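You operate a simulated robot arm through the tools that you are given. There is no shell and no other tool. Be economical: measure what you need, move in short steps, check, and stop when the job is done.

The job below is to be done with a simulated robot arm. You get a single attempt, and the scene is never put back.

TASK
Set the controls near the top of the spool stand. At the end: the orange brake lever is set to braked; the green eyelet knob is turned to free; the blue eyelet knob is turned to free; the green-tensioner dial is turned to 0; whatever was shut is shut again. Leave all else as you found it, and nothing knocked over. The orange brake lever goes to its stop.
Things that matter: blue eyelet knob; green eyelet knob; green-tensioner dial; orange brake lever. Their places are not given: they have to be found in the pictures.

The check looks at the end state, three seconds after you hand in, the way a careful person would. Anything else that was tipped, shoved, dropped, spilled or broken makes it a failure.

THE ROBOT
A 6-joint arm with a three-finger gripper, fixed in place. Base frame: the origin is at the foot of the arm, x ahead of it, y to its left, z up. Units: cm, degrees, N and s.
Its first joint turns from -166.0 to 166.0 degrees. Payload 4.89 kg.
The tool frame sits at the grasp point between the pads (the TCP): z along the fingers, y along the line on which they close. The tips reach 3 cm beyond it. Largest opening 16.4 cm; the body of the gripper starts 12.5 cm behind the TCP.
Orientation is that of the tool frame in the base frame, as [roll, pitch, yaw] about the fixed x, y, z axes, in that order (R = Rz(yaw) Ry(pitch) Rx(roll)). With the fingers straight down and closing along the base's y, the tool's x points along the base's -x, its y along +y and its z along -z.

THE INTERFACE
- The arm moves only by the tool step_arm. Its argument "motion" is text: rows parted by semicolons, each of 7 numbers parted by spaces: the shift along the tool's x, y, z in cm, then the turn, a rotation vector about the tool's x, y, z in degrees, then the gripper command, from -1 (shut) to 1 (fully open), values between in proportion. In form: dx dy dz rx ry rz jaw; .... A call has 1 to 20 rows; each row shifts and turns the commanded pose from where the row before left it, along the tool's axes as they then stand. A row lasts 0.2 s, in which the tool goes at most 5 cm and 8.6 degrees; a call with a longer step from one row to the next is refused whole, and so is a gripper value outside its range. A pose out of reach is approached as far as the arm can. The call stops where the force on the tool passes 40 N (or 10 N more than at its start, if that is more) or the arm is blocked; 0.2 s more then pass. Each finger travels about 10.8 cm/s and halts on what it meets, pressing with about 40 N; the grip force reading is that of the motor and also rises with nothing between the fingers. The clock runs only during rows and for 0.2 s after the last one: add rows that do not move to give the fingers time. The reply holds the time, the measured pose of the TCP, the force on the tool along the base axes, the opening and the grip force, in the units named above and with some noise, with the torque about the TCP (base axes, N m) and any sound that the robot's microphone picked up, and new pictures: "show" is both (left out), scene, wrist or none.
- Cameras (640 x 400 px; columns grow to the right, rows downward): "scene" is fixed at [21.85, 50.15, 179.66]; the picture's right is [-0.61, -0.79, 0.00], its down [-0.41, 0.31, -0.86] and it looks along [0.68, -0.52, -0.51] (base axes); focal length 355 px, centre (320, 200). "wrist" rides on the gripper at [7.6, -0.2, -15.2] in the tool frame; the picture's right is [0.02, 1.00, 0.00], its down [-0.88, 0.02, -0.47] and it looks along [-0.47, 0.01, 0.88] (tool axes); focal length 247 px, centre (320, 200).
- move_column(by): slides the trunk up (or, below 0, down) by that many cm; the arm rides with it, the base frame stays. It gives what a move gives, with no picture.
- probe_pixels(camera, pixels): for up to 12 pixels [column, row] of the newest picture of that camera ("zoom" is the newest enlarged one), the place [x, y, z] in the base frame of the surface seen there, good to about 0.2 cm. It takes no simulated time.
- enlarge(camera, box): a new picture of the part [left, top, right, bottom] of that camera's present view, enlarged. It takes no simulated time.
- hand_in(): hands the job in; it is judged then, once.

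Work in short steps. Measure before you move; look again where a grasp or a placing could have gone wrong, and mend it. You have 60 turns and 200 pictures in all, those below and enlarged ones among them. Open the gripper and draw the arm clear of the work before you hand the job in, unless the task says otherwise; then end with one line.

The tools are called after "Call:" by a JSON object that holds its "method" and its "body". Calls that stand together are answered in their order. step_arm: Moves the arm, as the interface text tells. Its arguments: {"type":"object","properties":{"motion":{"type":"string"},"show":{"type":"string","enum":["both","scene","wrist","none"]}},"required":["motion"]} The other tools are called the same way: move_column (by) slides the trunk up or down; probe_pixels (camera, pixels) gives the place of the surface under pixels of a picture; enlarge (camera, box) takes an enlarged picture of a part of a camera's view; hand_in () hands the job in.

At the start:

```text
time_s: 0.0
position: [55.87, 30.9, 158.07]
tcp_rot: [-180.0, 0.0, -179.9]
ft_force: [-0.4, 0.7, 0.4]
moment: [-0.01, 0.01, 0.03]
grip_width: 16.39
grip_force: 0.1
trunk travel left (down, up): [-25.0, 14.0]
```

scene: 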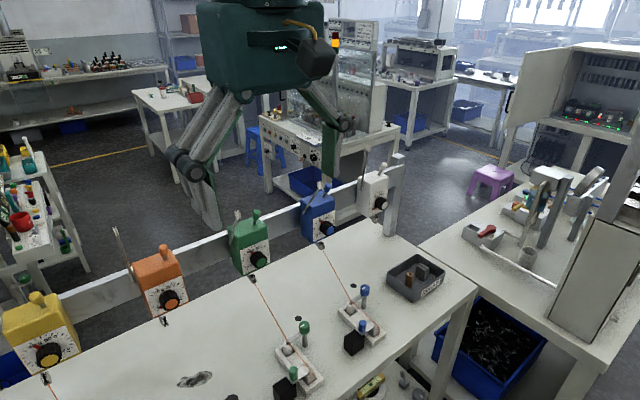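
wrist: 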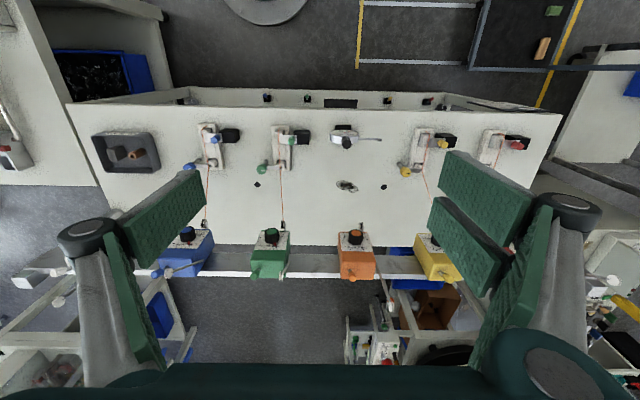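

The scene shows a bench with tensioner boxes (orange at 160,280; green at 248,245; blue at 318,215) and knobs on the table top. I enlarge to identify the controls.

Call:
{"method": "enlarge", "body": {"camera": "scene", "box": [220, 180, 400, 290]}}

Call:
{"method": "enlarge", "body": {"camera": "scene", "box": [260, 270, 400, 400]}}

Call:
{"method": "enlarge", "body": {"camera": "scene", "box": [80, 210, 260, 340]}}

Call:
{"method": "enlarge", "body": {"camera": "wrist", "box": [150, 80, 310, 290]}}

Call:
{"method": "enlarge", "body": {"camera": "wrist", "box": [300, 80, 560, 340]}}

```text
3.56 times, centred on (310, 235) of scene
```

zoom: 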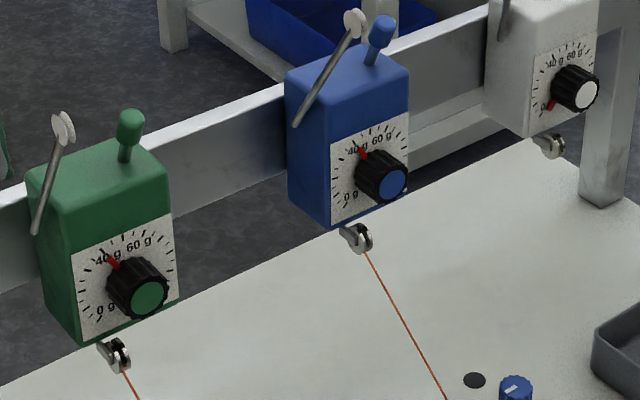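

```text
3.08 times, centred on (330, 335) of scene
```

zoom: 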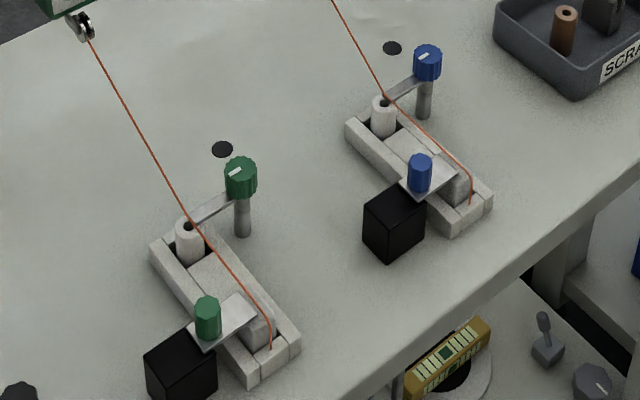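

```text
3.08 times, centred on (170, 275) of scene
```

zoom: 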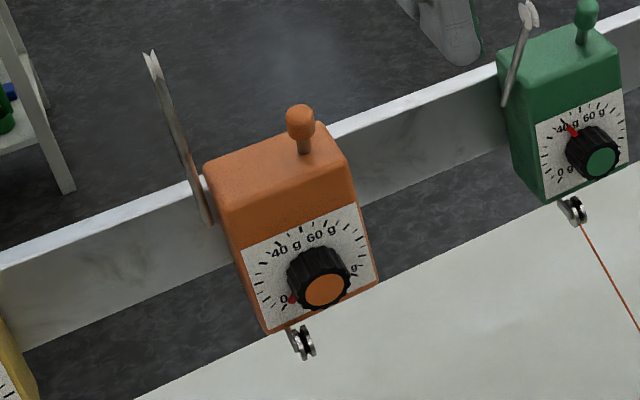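

```text
1.90 times, centred on (230, 185) of wrist
```

zoom: 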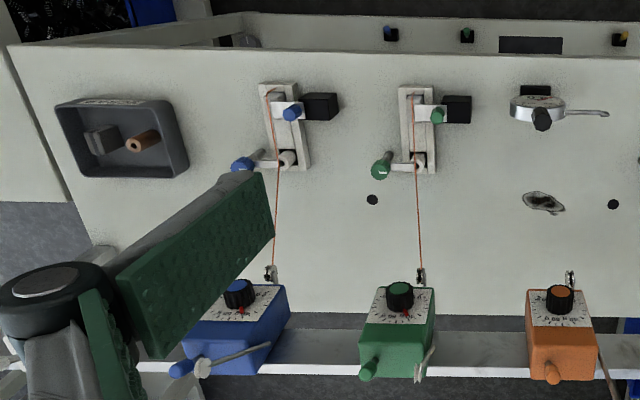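

```text
1.54 times, centred on (430, 210) of wrist
```

zoom: 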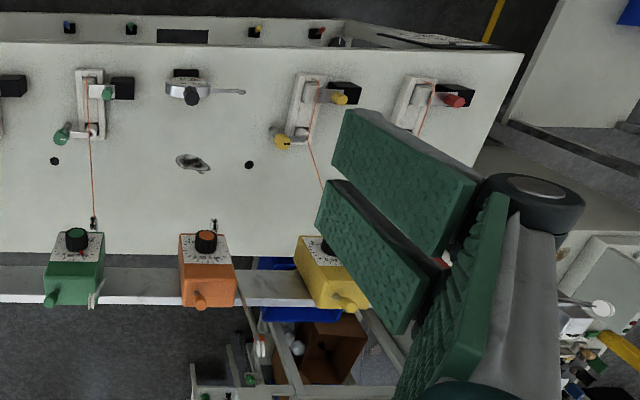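

I need finer views of the brake lever, the dials and the eyelets with their markings.

Call:
{"method": "enlarge", "body": {"camera": "scene", "box": [130, 235, 194, 275]}}

Call:
{"method": "enlarge", "body": {"camera": "scene", "box": [286, 310, 326, 335]}}

Call:
{"method": "enlarge", "body": {"camera": "wrist", "box": [250, 120, 314, 180]}}

Call:
{"method": "enlarge", "body": {"camera": "wrist", "box": [240, 220, 384, 310]}}

Call:
{"method": "probe_pixels", "body": {"camera": "scene", "pixels": [[164, 248], [168, 256], [304, 327], [365, 290], [259, 259], [290, 373], [352, 325], [312, 397], [256, 214], [328, 190], [160, 262], [390, 250]]}}

```text
10.00 times, centred on (162, 255) of scene
```

zoom: 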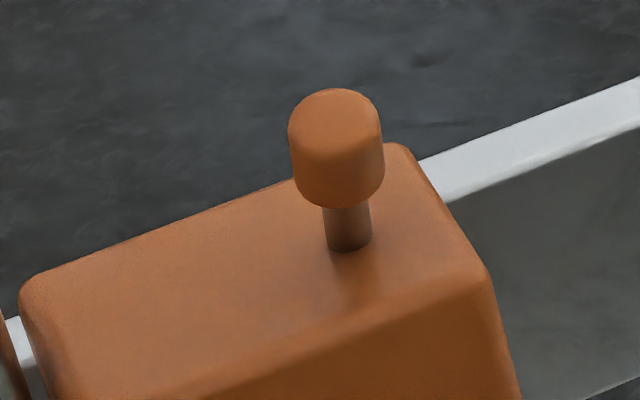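

```text
16.00 times, centred on (306, 322) of scene
```

zoom: 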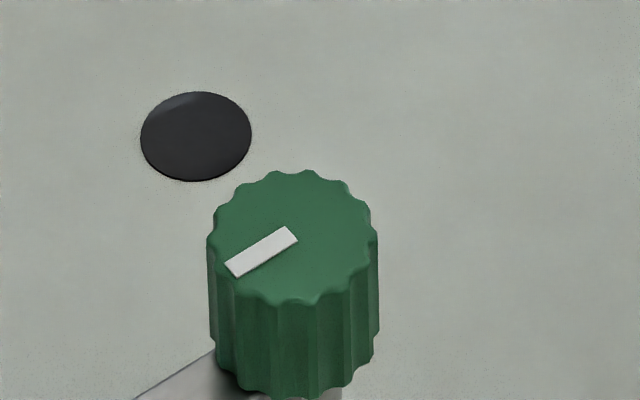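

```text
6.67 times, centred on (282, 150) of wrist
```

zoom: 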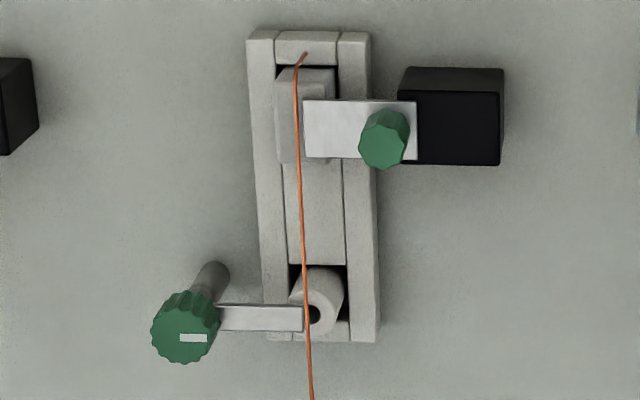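

```text
4.44 times, centred on (312, 265) of wrist
```

zoom: 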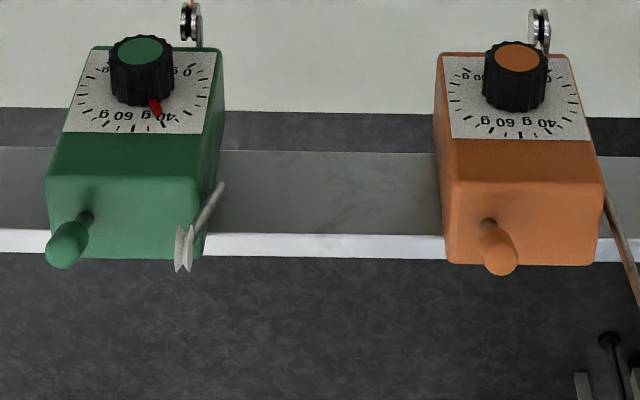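

```text
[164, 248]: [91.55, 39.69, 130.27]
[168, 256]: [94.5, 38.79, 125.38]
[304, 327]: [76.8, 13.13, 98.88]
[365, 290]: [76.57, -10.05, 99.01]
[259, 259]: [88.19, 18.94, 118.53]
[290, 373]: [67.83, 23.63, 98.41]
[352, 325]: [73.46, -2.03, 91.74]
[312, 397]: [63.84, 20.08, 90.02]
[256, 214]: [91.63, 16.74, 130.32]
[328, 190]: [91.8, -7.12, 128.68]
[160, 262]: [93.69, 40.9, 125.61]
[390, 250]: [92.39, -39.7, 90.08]
```

The levers lean differently per box, so I compare all of them, the yellow/red eyelets, and the panel for labels.

Call:
{"method": "enlarge", "body": {"camera": "wrist", "box": [395, 120, 459, 180]}}

Call:
{"method": "enlarge", "body": {"camera": "wrist", "box": [190, 110, 254, 170]}}

Call:
{"method": "enlarge", "body": {"camera": "scene", "box": [0, 280, 128, 400]}}

Call:
{"method": "enlarge", "body": {"camera": "scene", "box": [340, 360, 420, 400]}}

Call:
{"method": "enlarge", "body": {"camera": "scene", "box": [350, 155, 414, 215]}}

Call:
{"method": "enlarge", "body": {"camera": "wrist", "box": [230, 85, 460, 120]}}

```text
6.67 times, centred on (427, 150) of wrist
```

zoom: 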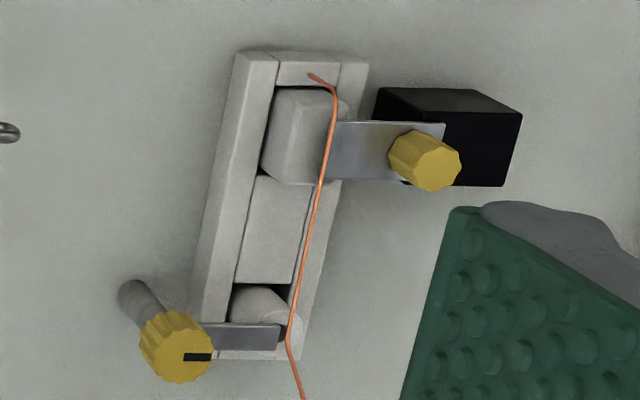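

```text
6.67 times, centred on (222, 140) of wrist
```

zoom: 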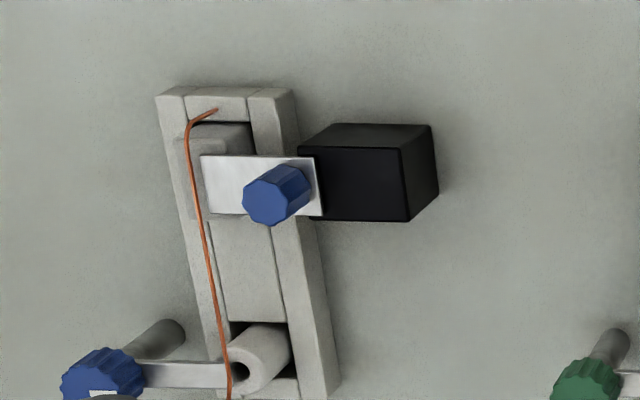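

```text
3.33 times, centred on (64, 340) of scene
```

zoom: 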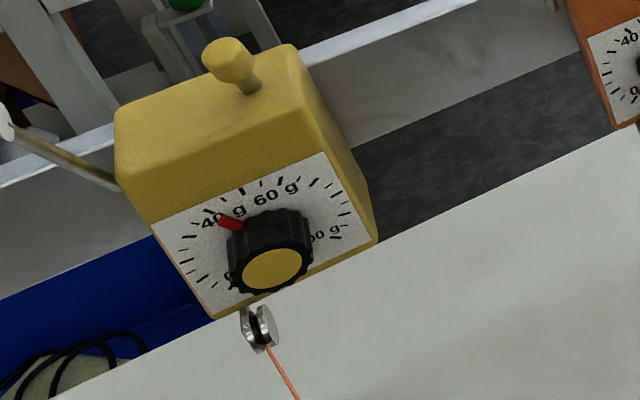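

```text
8.00 times, centred on (380, 380) of scene
```

zoom: 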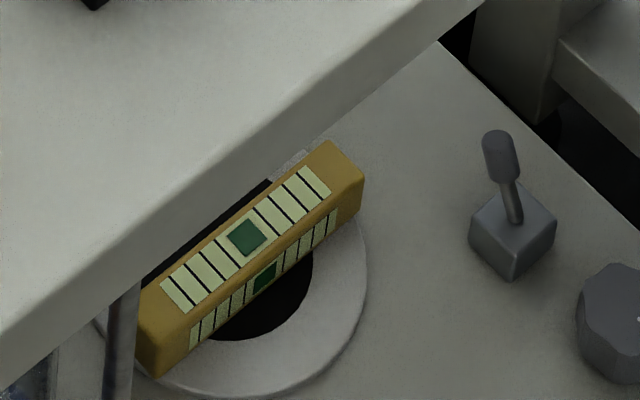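

```text
6.67 times, centred on (382, 185) of scene
```

zoom: 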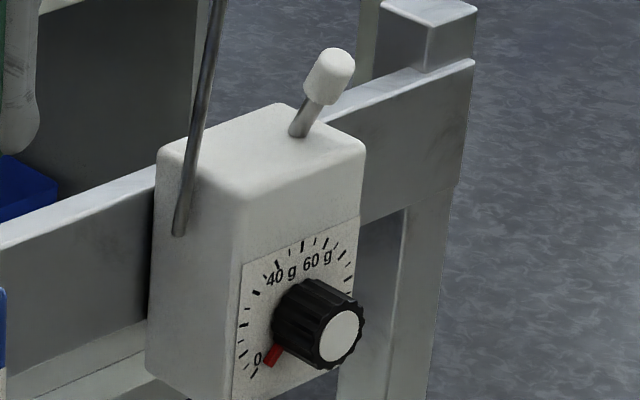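

```text
2.78 times, centred on (345, 102) of wrist
```

zoom: 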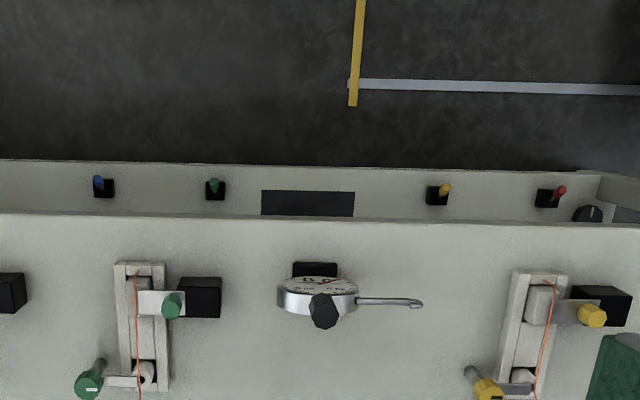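

All levers look alike in y; I probe the lever profile to find its tilt in x, and dial geometry.

Call:
{"method": "enlarge", "body": {"camera": "scene", "box": [130, 235, 194, 275]}}

Call:
{"method": "probe_pixels", "body": {"camera": "zoom", "pixels": [[335, 100], [335, 140], [335, 195], [295, 150], [378, 150], [350, 215], [350, 235], [330, 270], [50, 290], [390, 160], [480, 280], [200, 390]]}}

Call:
{"method": "enlarge", "body": {"camera": "scene", "box": [226, 205, 290, 275]}}

Call:
{"method": "probe_pixels", "body": {"camera": "zoom", "pixels": [[330, 305], [300, 295], [290, 270], [350, 275], [340, 345], [230, 300], [400, 230], [200, 320], [310, 130], [250, 150], [380, 260], [265, 275]]}}

```text
10.00 times, centred on (162, 255) of scene
```

zoom: 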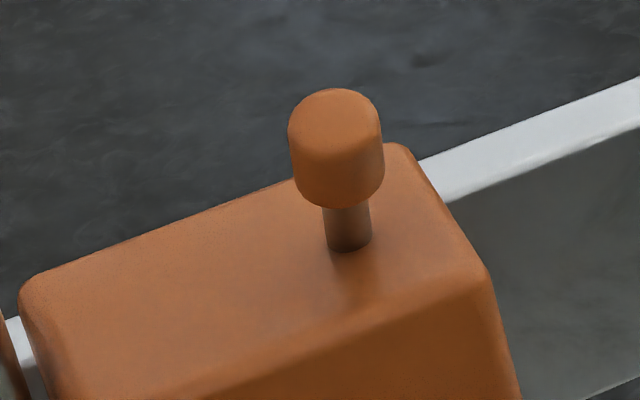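

```text
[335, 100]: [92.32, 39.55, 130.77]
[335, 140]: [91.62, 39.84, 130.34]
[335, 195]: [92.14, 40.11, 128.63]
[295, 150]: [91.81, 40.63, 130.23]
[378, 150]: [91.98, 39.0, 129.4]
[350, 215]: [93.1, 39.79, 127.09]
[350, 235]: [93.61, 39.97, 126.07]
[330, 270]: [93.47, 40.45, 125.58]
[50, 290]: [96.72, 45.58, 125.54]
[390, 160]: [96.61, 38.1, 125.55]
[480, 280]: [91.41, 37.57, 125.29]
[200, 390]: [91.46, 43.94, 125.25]
```

```text
5.71 times, centred on (258, 240) of scene
```

zoom: 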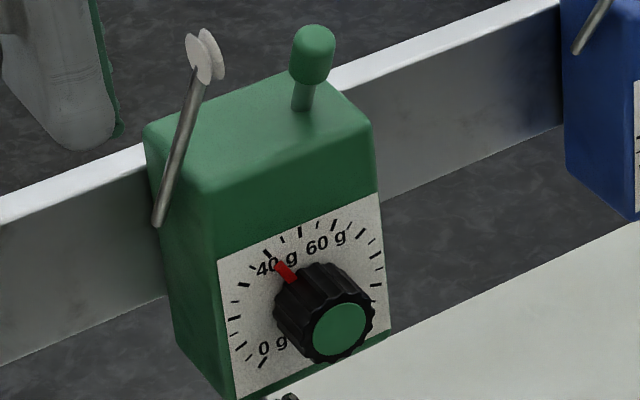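

```text
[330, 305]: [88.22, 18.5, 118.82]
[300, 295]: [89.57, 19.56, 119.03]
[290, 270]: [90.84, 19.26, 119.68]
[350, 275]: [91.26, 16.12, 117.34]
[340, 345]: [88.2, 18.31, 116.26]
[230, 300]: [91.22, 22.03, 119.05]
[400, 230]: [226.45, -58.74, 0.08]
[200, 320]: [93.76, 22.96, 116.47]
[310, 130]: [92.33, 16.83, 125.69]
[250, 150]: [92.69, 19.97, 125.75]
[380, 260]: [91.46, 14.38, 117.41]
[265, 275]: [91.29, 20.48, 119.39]
```

Levers all lean toward the robot (head x≈92.4 vs base ≈94). I probe the eyelets, the black discs, the wire, and dancer arms.

Call:
{"method": "enlarge", "body": {"camera": "scene", "box": [265, 290, 345, 400]}}

Call:
{"method": "probe_pixels", "body": {"camera": "scene", "pixels": [[308, 318], [346, 285], [300, 324], [308, 325], [304, 334], [304, 345], [296, 336], [286, 346], [325, 342], [265, 300], [117, 228], [140, 278]]}}

Call:
{"method": "probe_pixels", "body": {"camera": "scene", "pixels": [[248, 213], [243, 244], [365, 286], [361, 290], [370, 290], [365, 296], [365, 304], [355, 294], [343, 297], [338, 275], [330, 195], [320, 196]]}}

```text
3.64 times, centred on (305, 345) of scene
```

zoom: 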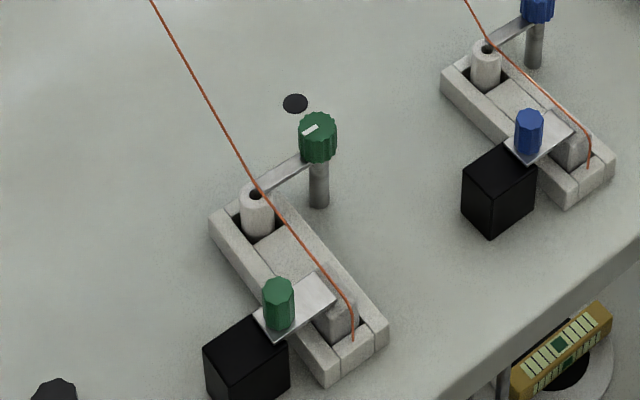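

```text
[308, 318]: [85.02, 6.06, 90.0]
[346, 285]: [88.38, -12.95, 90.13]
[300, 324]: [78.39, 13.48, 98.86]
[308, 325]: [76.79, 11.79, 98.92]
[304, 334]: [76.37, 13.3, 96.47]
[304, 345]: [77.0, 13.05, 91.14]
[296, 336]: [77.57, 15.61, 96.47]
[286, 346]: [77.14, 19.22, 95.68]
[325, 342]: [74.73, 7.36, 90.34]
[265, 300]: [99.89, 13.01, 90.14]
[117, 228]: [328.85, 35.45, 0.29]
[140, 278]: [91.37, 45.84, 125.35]
```

```text
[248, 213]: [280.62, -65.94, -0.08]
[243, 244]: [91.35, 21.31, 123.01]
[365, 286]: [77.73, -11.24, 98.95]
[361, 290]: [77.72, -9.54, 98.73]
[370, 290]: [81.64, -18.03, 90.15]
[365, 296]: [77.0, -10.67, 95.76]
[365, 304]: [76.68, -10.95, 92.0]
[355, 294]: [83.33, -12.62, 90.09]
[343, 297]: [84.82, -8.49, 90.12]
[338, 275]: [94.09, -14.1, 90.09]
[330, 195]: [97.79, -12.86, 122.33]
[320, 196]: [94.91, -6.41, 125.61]
```

Eyelet knobs sit on posts at about (77.3, 12.8) and (77, -10.5), top z≈98.9, with an arm plate at z≈96.5 going +y to the roller. I move to a view pose above the green eyelet with the jaws partly shut.

Call:
{"method": "step_arm", "body": {"motion": "-1.57 -2 3.67 0 0 0 -0.3; -1.57 -2 3.67 0 0 0 -0.3; -1.57 -2 3.67 0 0 0 -0.3; -1.57 -2 3.67 0 0 0 -0.3; -1.57 -2 3.67 0 0 0 -0.3; -1.57 -2 3.67 0 0 0 -0.3; -1.57 -2 3.67 0 0 0 -0.3; -1.57 -2 3.67 0 0 0 -0.3; -1.57 -2 3.67 0 0 0 -0.3"}}

```text
time_s: 2.0
position: [69.7, 12.94, 124.97]
tcp_rot: [-179.9, 0.0, 180.0]
ft_force: [-0.9, -0.7, 0.8]
moment: [-0.05, -0.14, 0.01]
grip_width: 5.72
grip_force: 0.1
trunk travel left (down, up): [-25.0, 14.0]
```

scene: 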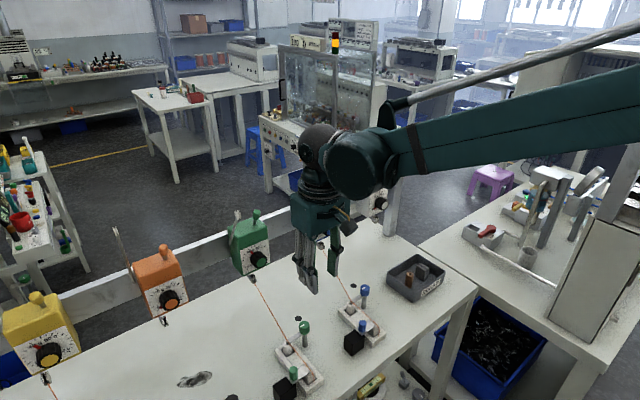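
wrist: 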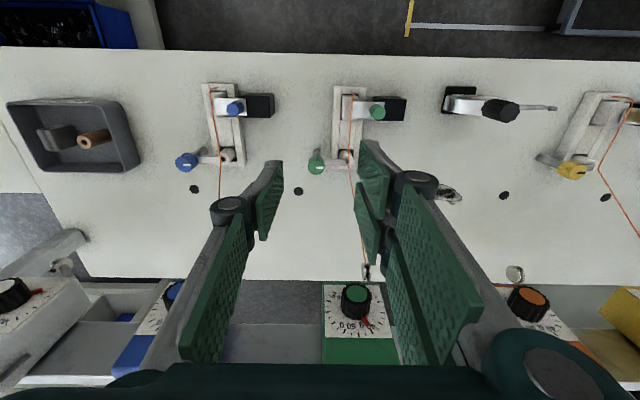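

I zoom in on the green and blue knobs to fix centres and mark direction.

Call:
{"method": "enlarge", "body": {"camera": "wrist", "box": [296, 80, 416, 180]}}

Call:
{"method": "probe_pixels", "body": {"camera": "wrist", "pixels": [[317, 164], [309, 166], [325, 166], [317, 158], [317, 173], [334, 161], [348, 157], [187, 161], [177, 163], [198, 163], [355, 215], [351, 175]]}}

Call:
{"method": "enlarge", "body": {"camera": "wrist", "box": [530, 80, 640, 190]}}

Call:
{"method": "enlarge", "body": {"camera": "wrist", "box": [165, 70, 285, 180]}}

```text
4.00 times, centred on (356, 130) of wrist
```

zoom: 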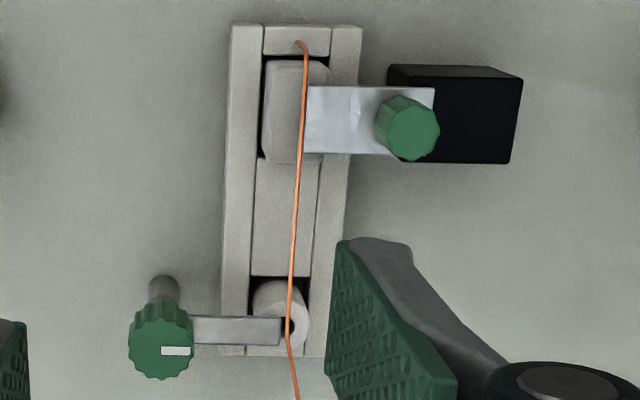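

```text
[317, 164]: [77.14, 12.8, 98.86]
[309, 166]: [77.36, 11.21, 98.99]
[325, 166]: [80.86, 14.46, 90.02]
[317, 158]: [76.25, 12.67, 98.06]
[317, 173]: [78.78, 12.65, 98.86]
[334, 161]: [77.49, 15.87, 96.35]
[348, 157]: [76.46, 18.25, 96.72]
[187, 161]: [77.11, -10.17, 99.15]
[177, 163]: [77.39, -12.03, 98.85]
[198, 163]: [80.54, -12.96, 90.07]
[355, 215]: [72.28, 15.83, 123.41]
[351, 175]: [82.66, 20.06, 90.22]
```

```text
3.64 times, centred on (585, 135) of wrist
```

zoom: 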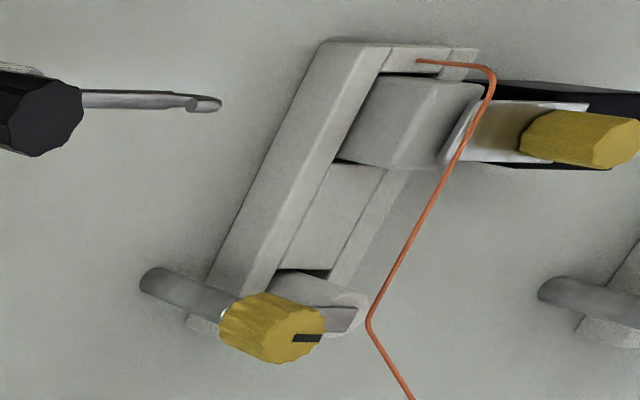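

```text
3.64 times, centred on (225, 125) of wrist
```

zoom: 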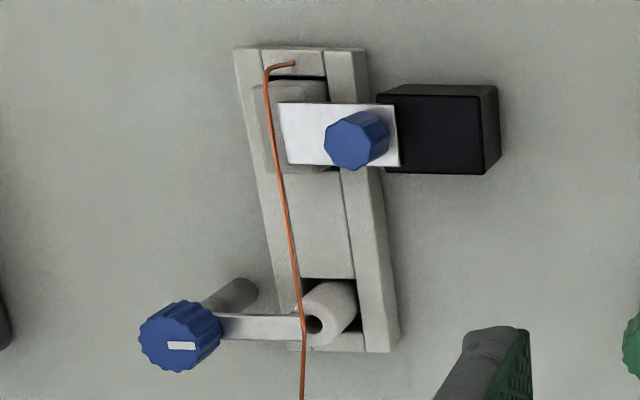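

The marks of green, blue and yellow all point +y along the arm. I check the red eyelet, which may show the other state, by shifting left.

Call:
{"method": "step_arm", "body": {"motion": "0 4.8 -1 0 0 0 -0.3; 0 4.8 -1 0 0 0 -0.3; 0 4.8 -1 0 0 0 -0.3; 0 4.8 -1 0 0 0 -0.3; 0 4.8 -1 0 0 0 -0.3; 0 4.8 -1 0 0 0 -0.3; 0 4.8 -1 0 0 0 -0.3", "show": "wrist"}}

```text
time_s: 3.6
position: [69.89, 46.52, 132.13]
tcp_rot: [180.0, 0.0, -180.0]
ft_force: [-0.5, -0.6, 0.5]
moment: [0.2, -0.06, 0.01]
grip_width: 5.76
grip_force: 0.1
trunk travel left (down, up): [-25.0, 14.0]
```

wrist: 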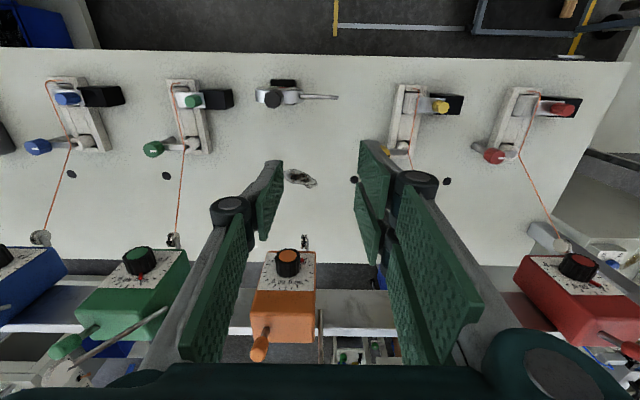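

Call:
{"method": "enlarge", "body": {"camera": "wrist", "box": [470, 80, 600, 190]}}

Call:
{"method": "enlarge", "body": {"camera": "wrist", "box": [220, 230, 350, 370]}}

Call:
{"method": "enlarge", "body": {"camera": "wrist", "box": [510, 240, 640, 370]}}

Call:
{"method": "probe_pixels", "body": {"camera": "wrist", "pixels": [[260, 355], [262, 340], [266, 328], [630, 352], [60, 345], [84, 330], [288, 255], [319, 345], [320, 320], [160, 315], [135, 330], [90, 350]]}}

```text
3.64 times, centred on (535, 135) of wrist
```

zoom: 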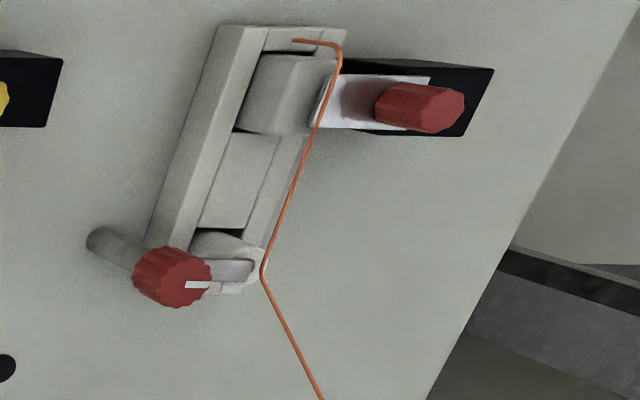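

```text
2.86 times, centred on (285, 300) of wrist
```

zoom: 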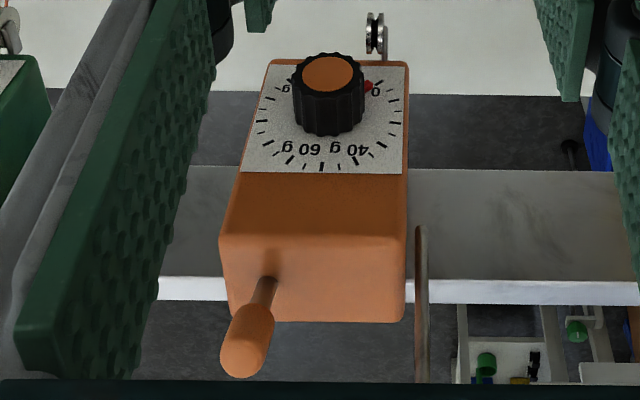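

```text
3.08 times, centred on (575, 305) of wrist
```

zoom: 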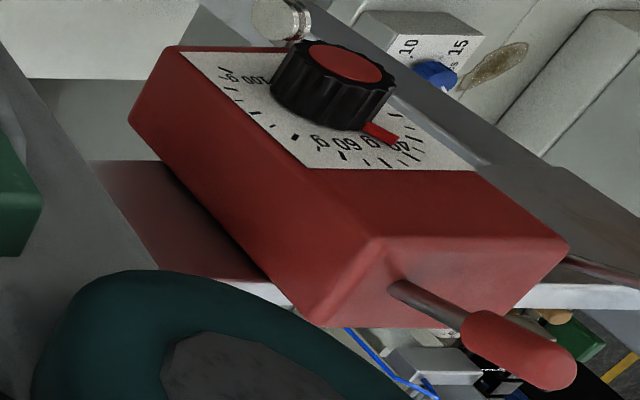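

```text
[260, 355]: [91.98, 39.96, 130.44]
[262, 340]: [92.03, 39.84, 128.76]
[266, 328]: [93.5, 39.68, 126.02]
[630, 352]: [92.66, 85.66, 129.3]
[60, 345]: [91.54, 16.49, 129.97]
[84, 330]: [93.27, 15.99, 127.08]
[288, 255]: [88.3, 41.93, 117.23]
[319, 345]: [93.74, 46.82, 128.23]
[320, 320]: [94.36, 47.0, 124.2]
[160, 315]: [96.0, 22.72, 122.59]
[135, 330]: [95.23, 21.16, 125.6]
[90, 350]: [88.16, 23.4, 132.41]
```

All eyelet marks point +y, so no example of "free" exists; I'll feel for the stop. First, the orange lever: head front at (92, 39.8, 128–130), leaning to the robot. I bring closed fingers in front of it (tip z≈128.3).

Call:
{"method": "step_arm", "body": {"motion": "-3.5 -1.4 0.2 0 0 0 -1; -3.5 -1.4 0.2 0 0 0 -1; -3.5 -1.4 0.2 0 0 0 -1; -3.5 -1.4 0.2 0 0 0 -1; -3.5 -1.3 0 0 0 0 -1; 0 0 0 0 0 0 -1; 0 0 0 0 0 0 -1"}}

```text
time_s: 5.2
position: [87.48, 39.5, 131.29]
tcp_rot: [180.0, -0.1, 180.0]
ft_force: [1.0, 0.0, -0.1]
moment: [-0.01, 0.01, -0.02]
grip_width: 0.0
grip_force: 39.4
trunk travel left (down, up): [-25.0, 14.0]
```

scene: 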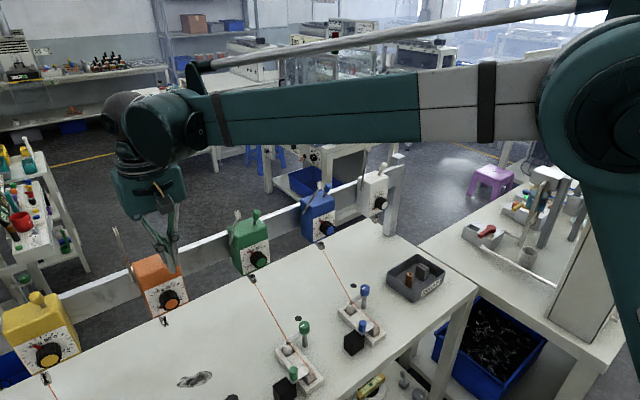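
wrist: 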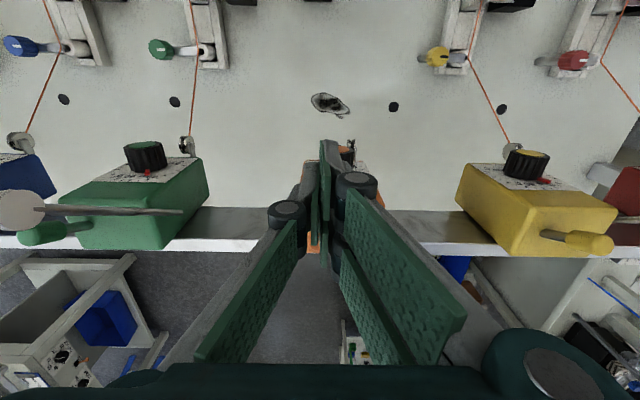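

Fingers are just in front of the lever. I push in +x slowly.

Call:
{"method": "step_arm", "body": {"motion": "-0.5 0 0 0 0 0 -1; -0.5 0 0 0 0 0 -1; -0.5 0 0 0 0 0 -1; -0.5 0 0 0 0 0 -1; -0.5 0 0 0 0 0 -1; -0.5 0 0 0 0 0 -1; -0.5 0 0 0 0 0 -1; -0.5 0 0 0 0 0 -1; -0.5 0 0 0 0 0 -1"}}

```text
time_s: 7.2
position: [91.89, 39.66, 131.23]
tcp_rot: [-180.0, 0.0, -180.0]
ft_force: [0.1, -0.3, 0.4]
moment: [0.0, -0.05, 0.01]
grip_width: 0.02
grip_force: 40.4
trunk travel left (down, up): [-25.0, 14.0]
```

scene: 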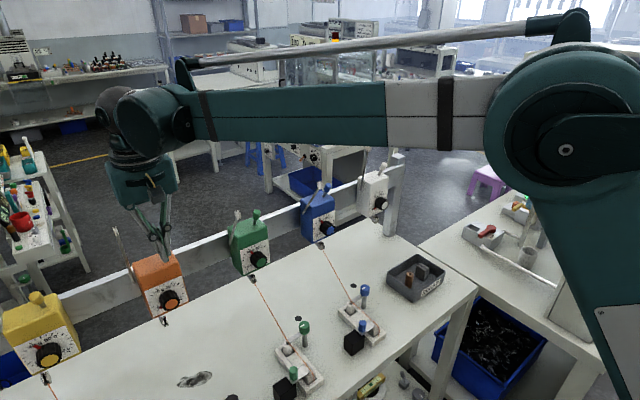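
wrist: 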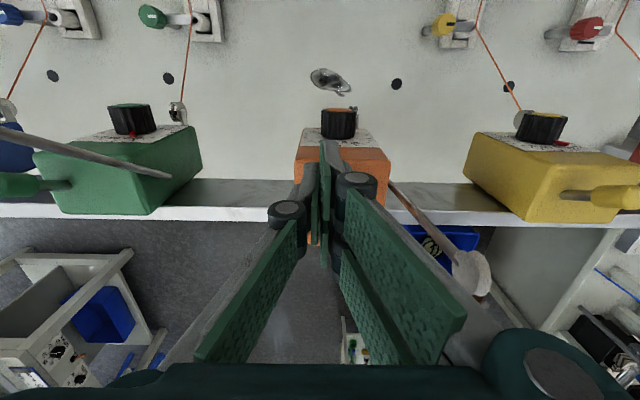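

Little force so far; the finger has reached about x=93.2. I continue until a stop is felt.

Call:
{"method": "step_arm", "body": {"motion": "-0.4 0 0 0 0 0 -1; -0.4 0 0 0 0 0 -1; -0.4 0 0 0 0 0 -1; -0.4 0 0 0 0 0 -1; -0.4 0 0 0 0 0 -1; -0.4 0 0 0 0 0 -1"}}

Call:
{"method": "enlarge", "body": {"camera": "scene", "box": [110, 200, 206, 290]}}

```text
time_s: 7.9
position: [92.15, 39.85, 131.47]
tcp_rot: [180.0, -0.2, -180.0]
ft_force: [-19.1, -0.7, 11.9]
moment: [-0.08, 0.13, 0.03]
grip_width: 0.0
grip_force: 40.2
trunk travel left (down, up): [-25.0, 14.0]
stopped in row 3: the force on the tool passed its limit at 44 N (the readings are from after the stop); the commanded pose is now the measured one
```

scene: 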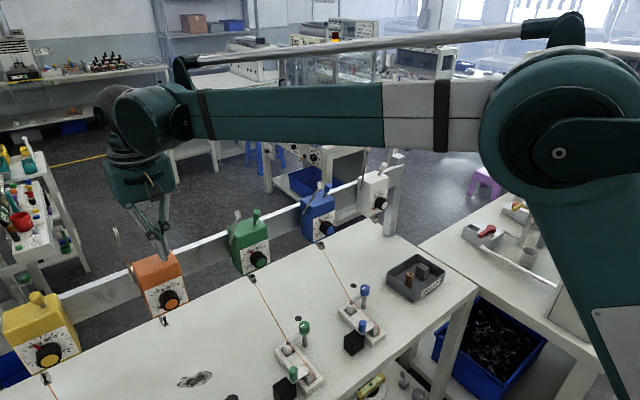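
wrist: 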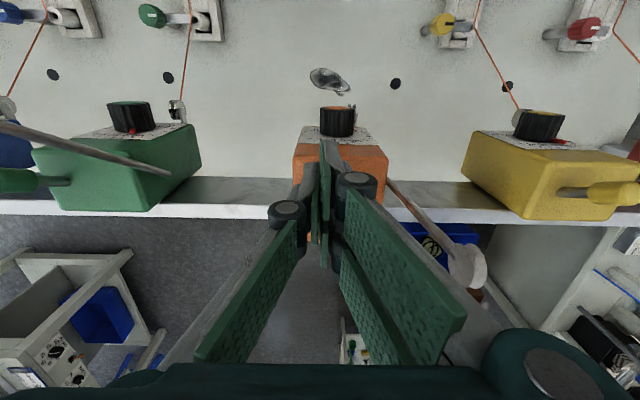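

```text
4.44 times, centred on (158, 245) of scene
```

zoom: 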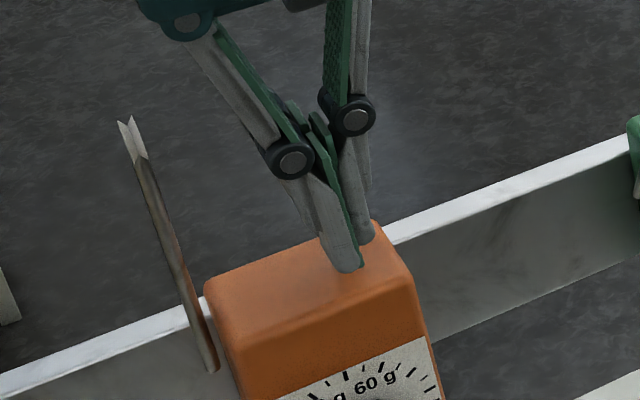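

A firm stop (44 N) at TCP x≈92.2. I back off toward the robot and inspect the lever.

Call:
{"method": "step_arm", "body": {"motion": "2 0 0 0 0 0 -1; 3 0 0 0 0 0 -1; 4 0 -1 0 0 0 -1; 4 0 -1 0 0 0 -1; 4 0 0 0 0 0 -0.3"}}

Call:
{"method": "enlarge", "body": {"camera": "scene", "box": [130, 225, 194, 275]}}

Call:
{"method": "enlarge", "body": {"camera": "wrist", "box": [260, 220, 380, 340]}}

```text
time_s: 9.1
position: [75.59, 39.81, 133.37]
tcp_rot: [180.0, -0.2, -179.9]
ft_force: [0.8, -0.4, 0.2]
moment: [-0.02, 0.07, 0.02]
grip_width: 5.75
grip_force: 0.0
trunk travel left (down, up): [-25.0, 14.0]
```

scene: 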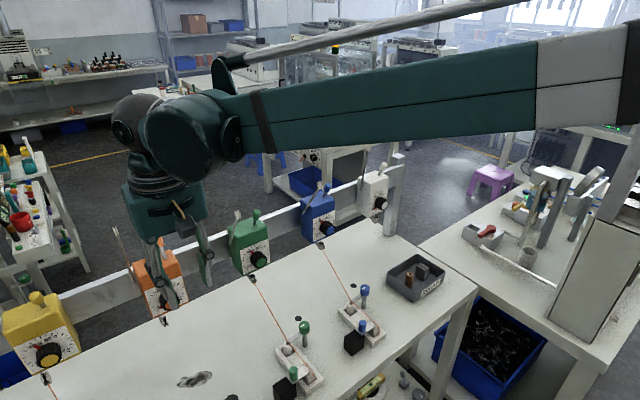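
wrist: 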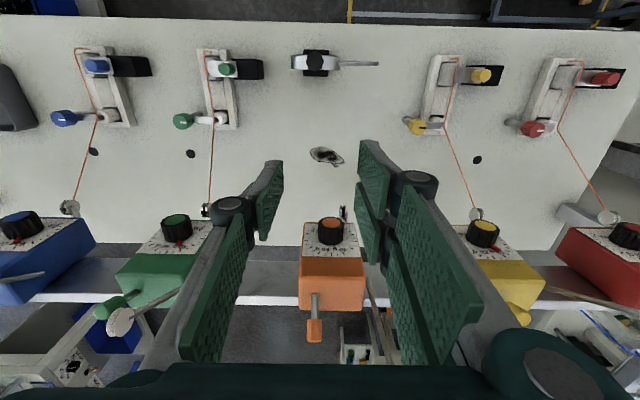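

```text
8.00 times, centred on (162, 250) of scene
```

zoom: 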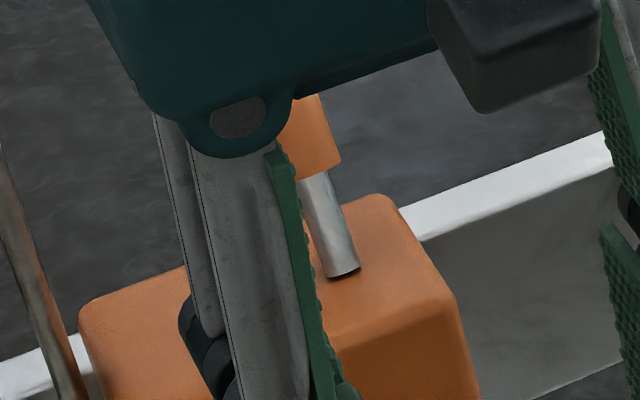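

```text
3.33 times, centred on (320, 280) of wrist
```

zoom: 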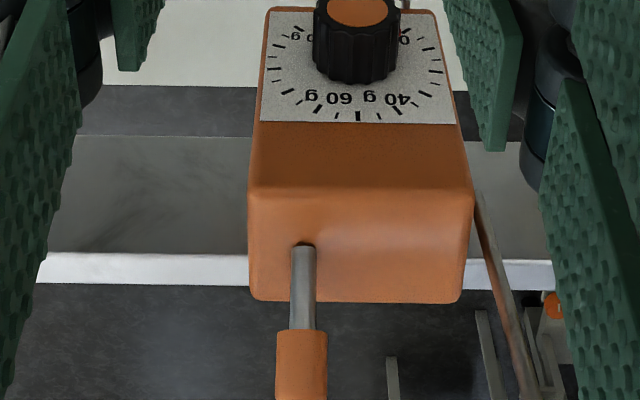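

The lever now leans away from the robot, at its stop. Next the green dial: I turn the tool to point along +x (rotation -90° about tool y) in free space.

Call:
{"method": "step_arm", "body": {"motion": "0 0 0 0 -8.2 0 -0.3; 0 0 0 0 -8.2 0 -0.3; 0 0 0 0 -8.2 0 -0.3; 0 0 0 0 -8.2 0 -0.3; 0 0 0 0 -8.2 0 -0.3; 0 0 0 0 -8.2 0 -0.3; 0 0 0 0 -8.2 0 -0.3; 0 0 0 0 -8.2 0 -0.3; 0 0 0 0 -8.2 0 -0.3; 0 0 0 0 -8.2 0 -0.3; 0 0 0 0 -8 0 -0.3"}}

Call:
{"method": "enlarge", "body": {"camera": "scene", "box": [110, 200, 206, 290]}}

```text
time_s: 11.5
position: [75.34, 39.66, 133.43]
tcp_rot: [162.3, 89.8, 162.4]
ft_force: [-1.5, -1.2, 1.1]
moment: [0.0, 0.08, 0.11]
grip_width: 5.72
grip_force: 0.0
trunk travel left (down, up): [-25.0, 14.0]
```

scene: 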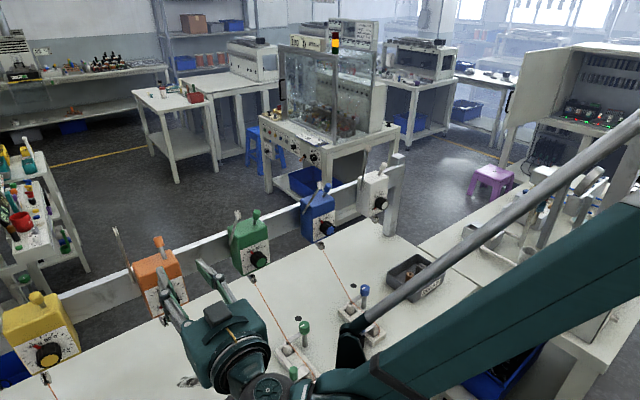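
wrist: 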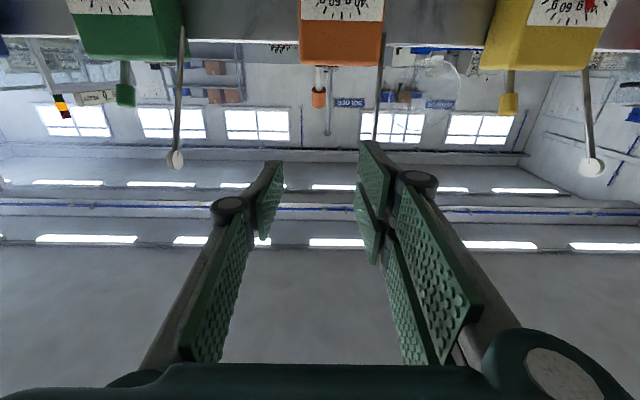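

```text
4.44 times, centred on (158, 245) of scene
```

zoom: 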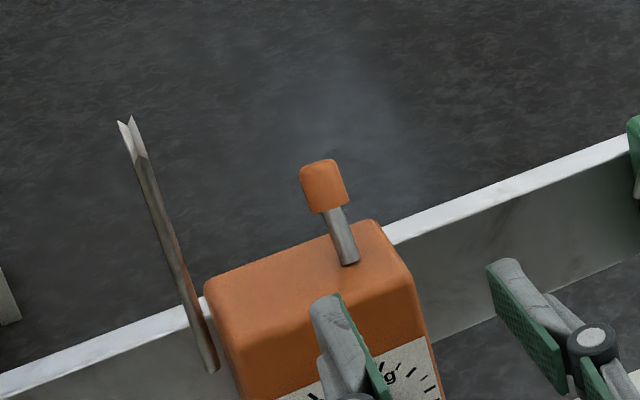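

Tool is horizontal. I slide to in front of the green dial at about (76, 18.5, 117.5).

Call:
{"method": "step_arm", "body": {"motion": "2.65 -3.53 0 0 0 0 -0.3; 2.65 -3.53 0 0 0 0 -0.3; 2.65 -3.53 0 0 0 0 -0.3; 2.65 -3.53 0 0 0 0 -0.3; 2.65 -3.53 0 0 0 0 -0.3; 2.65 -3.53 0 0 0 0 -0.3"}}

Call:
{"method": "enlarge", "body": {"camera": "wrist", "box": [240, 40, 400, 200]}}

```text
time_s: 12.9
position: [76.74, 19.22, 120.32]
tcp_rot: [-177.4, 89.6, -177.3]
ft_force: [-0.6, 1.2, 0.7]
moment: [0.01, -0.01, -0.16]
grip_width: 5.72
grip_force: 0.1
out of reach, approached as far as the arm can: row 6
trunk travel left (down, up): [-25.0, 14.0]
```

scene: 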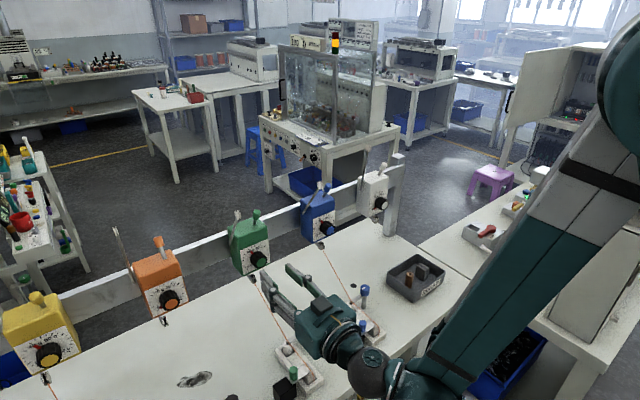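
wrist: 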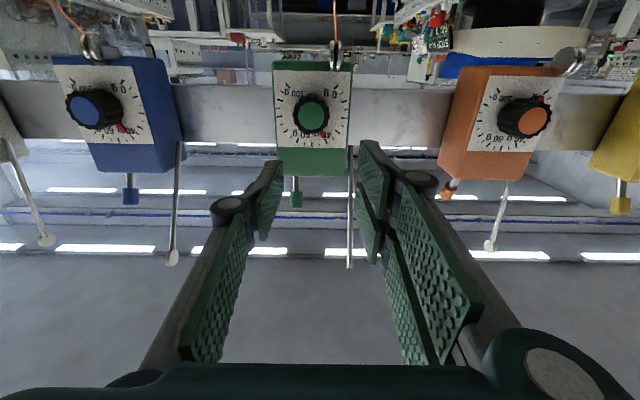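

```text
2.50 times, centred on (320, 120) of wrist
```

zoom: 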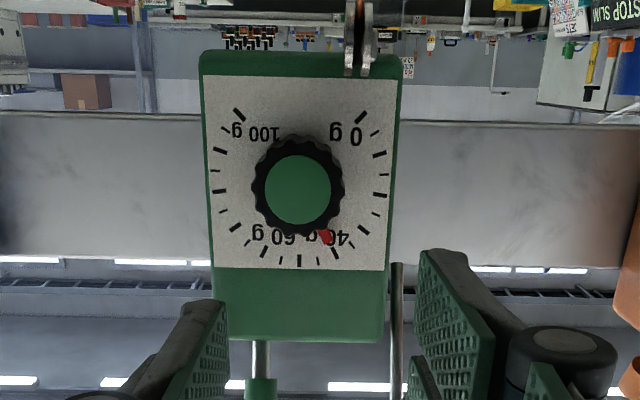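

Upside-down view: 0 tick is lower-left seen from the robot, scale ±135°, pointer at 40 → I need -108° about tool z. The arm was near its reach limit, so I raise the hand 5 cm and lower the trunk 10 cm.

Call:
{"method": "step_arm", "body": {"motion": "-2.5 -0.4 0 0 0 0 -0.3; -2.5 -0.3 0 0 0 0 -0.3", "show": "none"}}

Call:
{"method": "move_column", "body": {"by": -10}}

```text
time_s: 13.5
position: [76.75, 18.46, 125.24]
tcp_rot: [-178.6, 89.6, -178.7]
ft_force: [1.5, 0.0, -0.5]
moment: [0.03, -0.05, -0.03]
grip_width: 5.75
grip_force: 0.0
trunk travel left (down, up): [-25.0, 14.0]
```

```text
time_s: 14.8
position: [76.67, 18.46, 115.35]
tcp_rot: [178.8, 89.8, 178.9]
ft_force: [-0.6, 0.5, 0.1]
moment: [-0.02, 0.03, -0.02]
grip_width: 5.74
grip_force: 0.1
trunk travel left (down, up): [-15.0, 24.0]
```

Now set z=117.5 and probe the dial centre before pre-rotating.

Call:
{"method": "step_arm", "body": {"motion": "-2.15 0 0 0 0 0 -0.3; 0 0 2 0 0 0 -0.3", "show": "wrist"}}

Call:
{"method": "enlarge", "body": {"camera": "wrist", "box": [250, 60, 390, 200]}}

```text
time_s: 15.4
position: [78.68, 18.4, 117.48]
tcp_rot: [177.0, 89.8, 177.1]
ft_force: [-0.2, -0.4, 0.4]
moment: [0.02, 0.09, 0.03]
grip_width: 5.75
grip_force: 0.0
trunk travel left (down, up): [-15.0, 24.0]
```

wrist: 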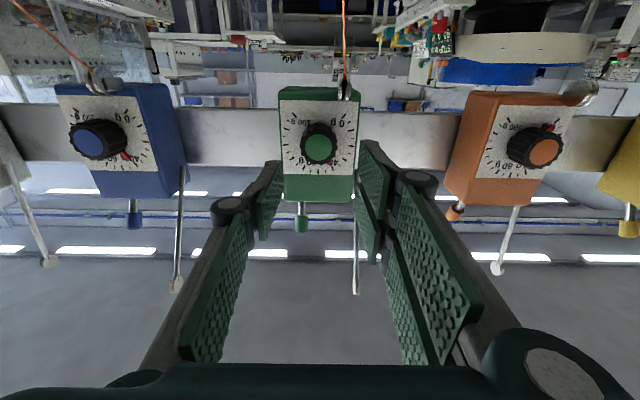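

```text
2.86 times, centred on (320, 130) of wrist
```

zoom: 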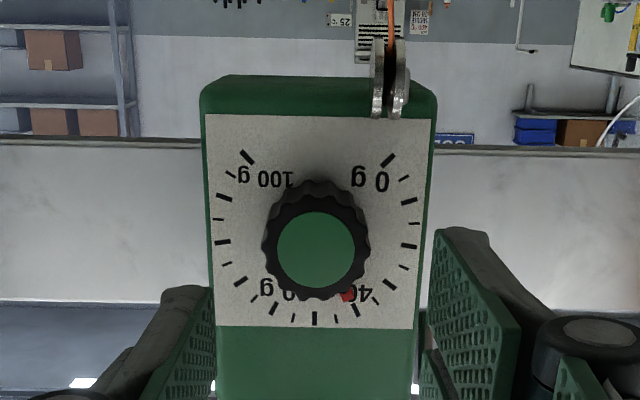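

Call:
{"method": "probe_pixels", "body": {"camera": "zoom", "pixels": [[316, 214], [316, 286], [278, 250], [354, 250], [268, 240], [365, 240], [316, 185], [316, 248], [384, 85], [240, 200], [390, 157], [345, 296]]}}

```text
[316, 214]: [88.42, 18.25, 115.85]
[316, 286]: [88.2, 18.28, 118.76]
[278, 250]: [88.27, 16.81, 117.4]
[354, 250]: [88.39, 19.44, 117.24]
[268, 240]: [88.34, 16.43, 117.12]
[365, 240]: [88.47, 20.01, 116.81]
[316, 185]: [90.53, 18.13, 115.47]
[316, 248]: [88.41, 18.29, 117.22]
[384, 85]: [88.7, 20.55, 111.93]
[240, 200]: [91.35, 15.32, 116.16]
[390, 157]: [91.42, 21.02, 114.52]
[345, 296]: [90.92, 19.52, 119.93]
```

Dial centre is (y 18.25, z 117.25), front x=88.3, radius ≈1.85. I pre-rotate +54° and advance to TCP x=87 with the jaws at ~5.2 cm.

Call:
{"method": "step_arm", "body": {"motion": "0.22 -0.15 0 0 0 7.7 -0.35; 0 0 0 0 0 7.7 -0.35; 0 0 0 0 0 7.7 -0.35; 0 0 0 0 0 7.7 -0.35; 0 0 0 0 0 7.7 -0.35; 0 0 0 0 0 7.7 -0.35; 0 0 0 0 0 7.7 -0.35; 0 0 2 0 0 0 -0.35; 0 0 2 0 0 0 -0.35; 0 0 2 0 0 0 -0.35"}}

```text
time_s: 17.6
position: [84.64, 18.31, 117.35]
tcp_rot: [90.3, 36.1, 90.1]
ft_force: [-0.6, -0.4, 0.6]
moment: [0.0, 0.08, 0.07]
grip_width: 5.33
grip_force: 0.1
trunk travel left (down, up): [-15.0, 24.0]
```

scene: 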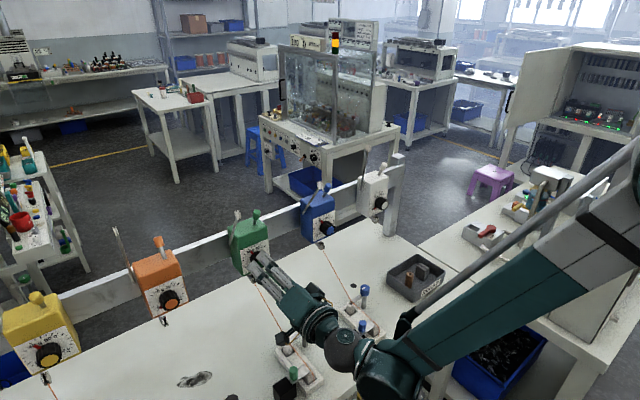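
wrist: 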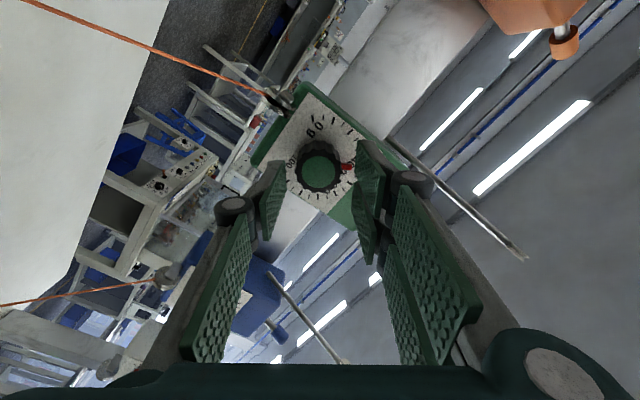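

Aligned around the dial. I advance 2.1 cm and close.

Call:
{"method": "step_arm", "body": {"motion": "0 0 1.1 0 0 0 -0.35; 0 0 1 0 0 0 -0.35; 0 0 0 0 0 0 -0.6; 0 0 0 0 0 0 -0.7; 0 0 0 0 0 0 -0.8; 0 0 0 0 0 0 -0.9"}}

Call:
{"method": "enlarge", "body": {"camera": "wrist", "box": [240, 100, 400, 240]}}

```text
time_s: 19.0
position: [86.83, 18.25, 117.19]
tcp_rot: [90.3, 36.1, 90.3]
ft_force: [-2.3, -4.0, -16.4]
moment: [0.0, 0.33, -0.25]
grip_width: 3.89
grip_force: 44.8
trunk travel left (down, up): [-15.0, 24.0]
```

scene: 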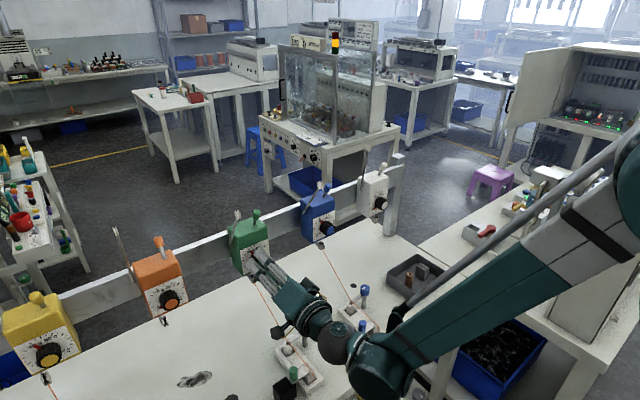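
wrist: 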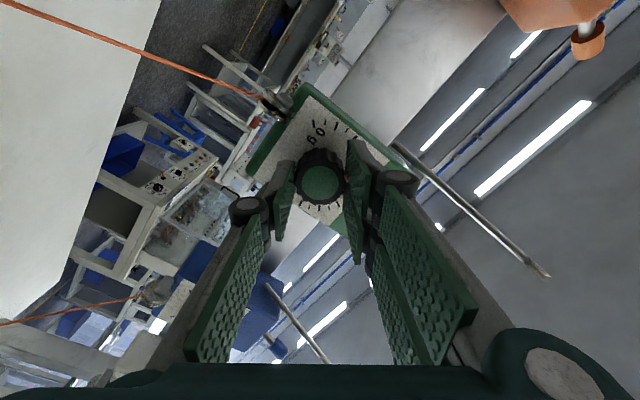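

```text
2.86 times, centred on (320, 170) of wrist
```

zoom: 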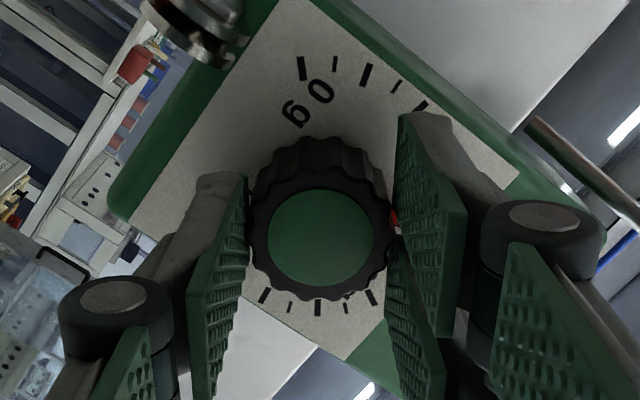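

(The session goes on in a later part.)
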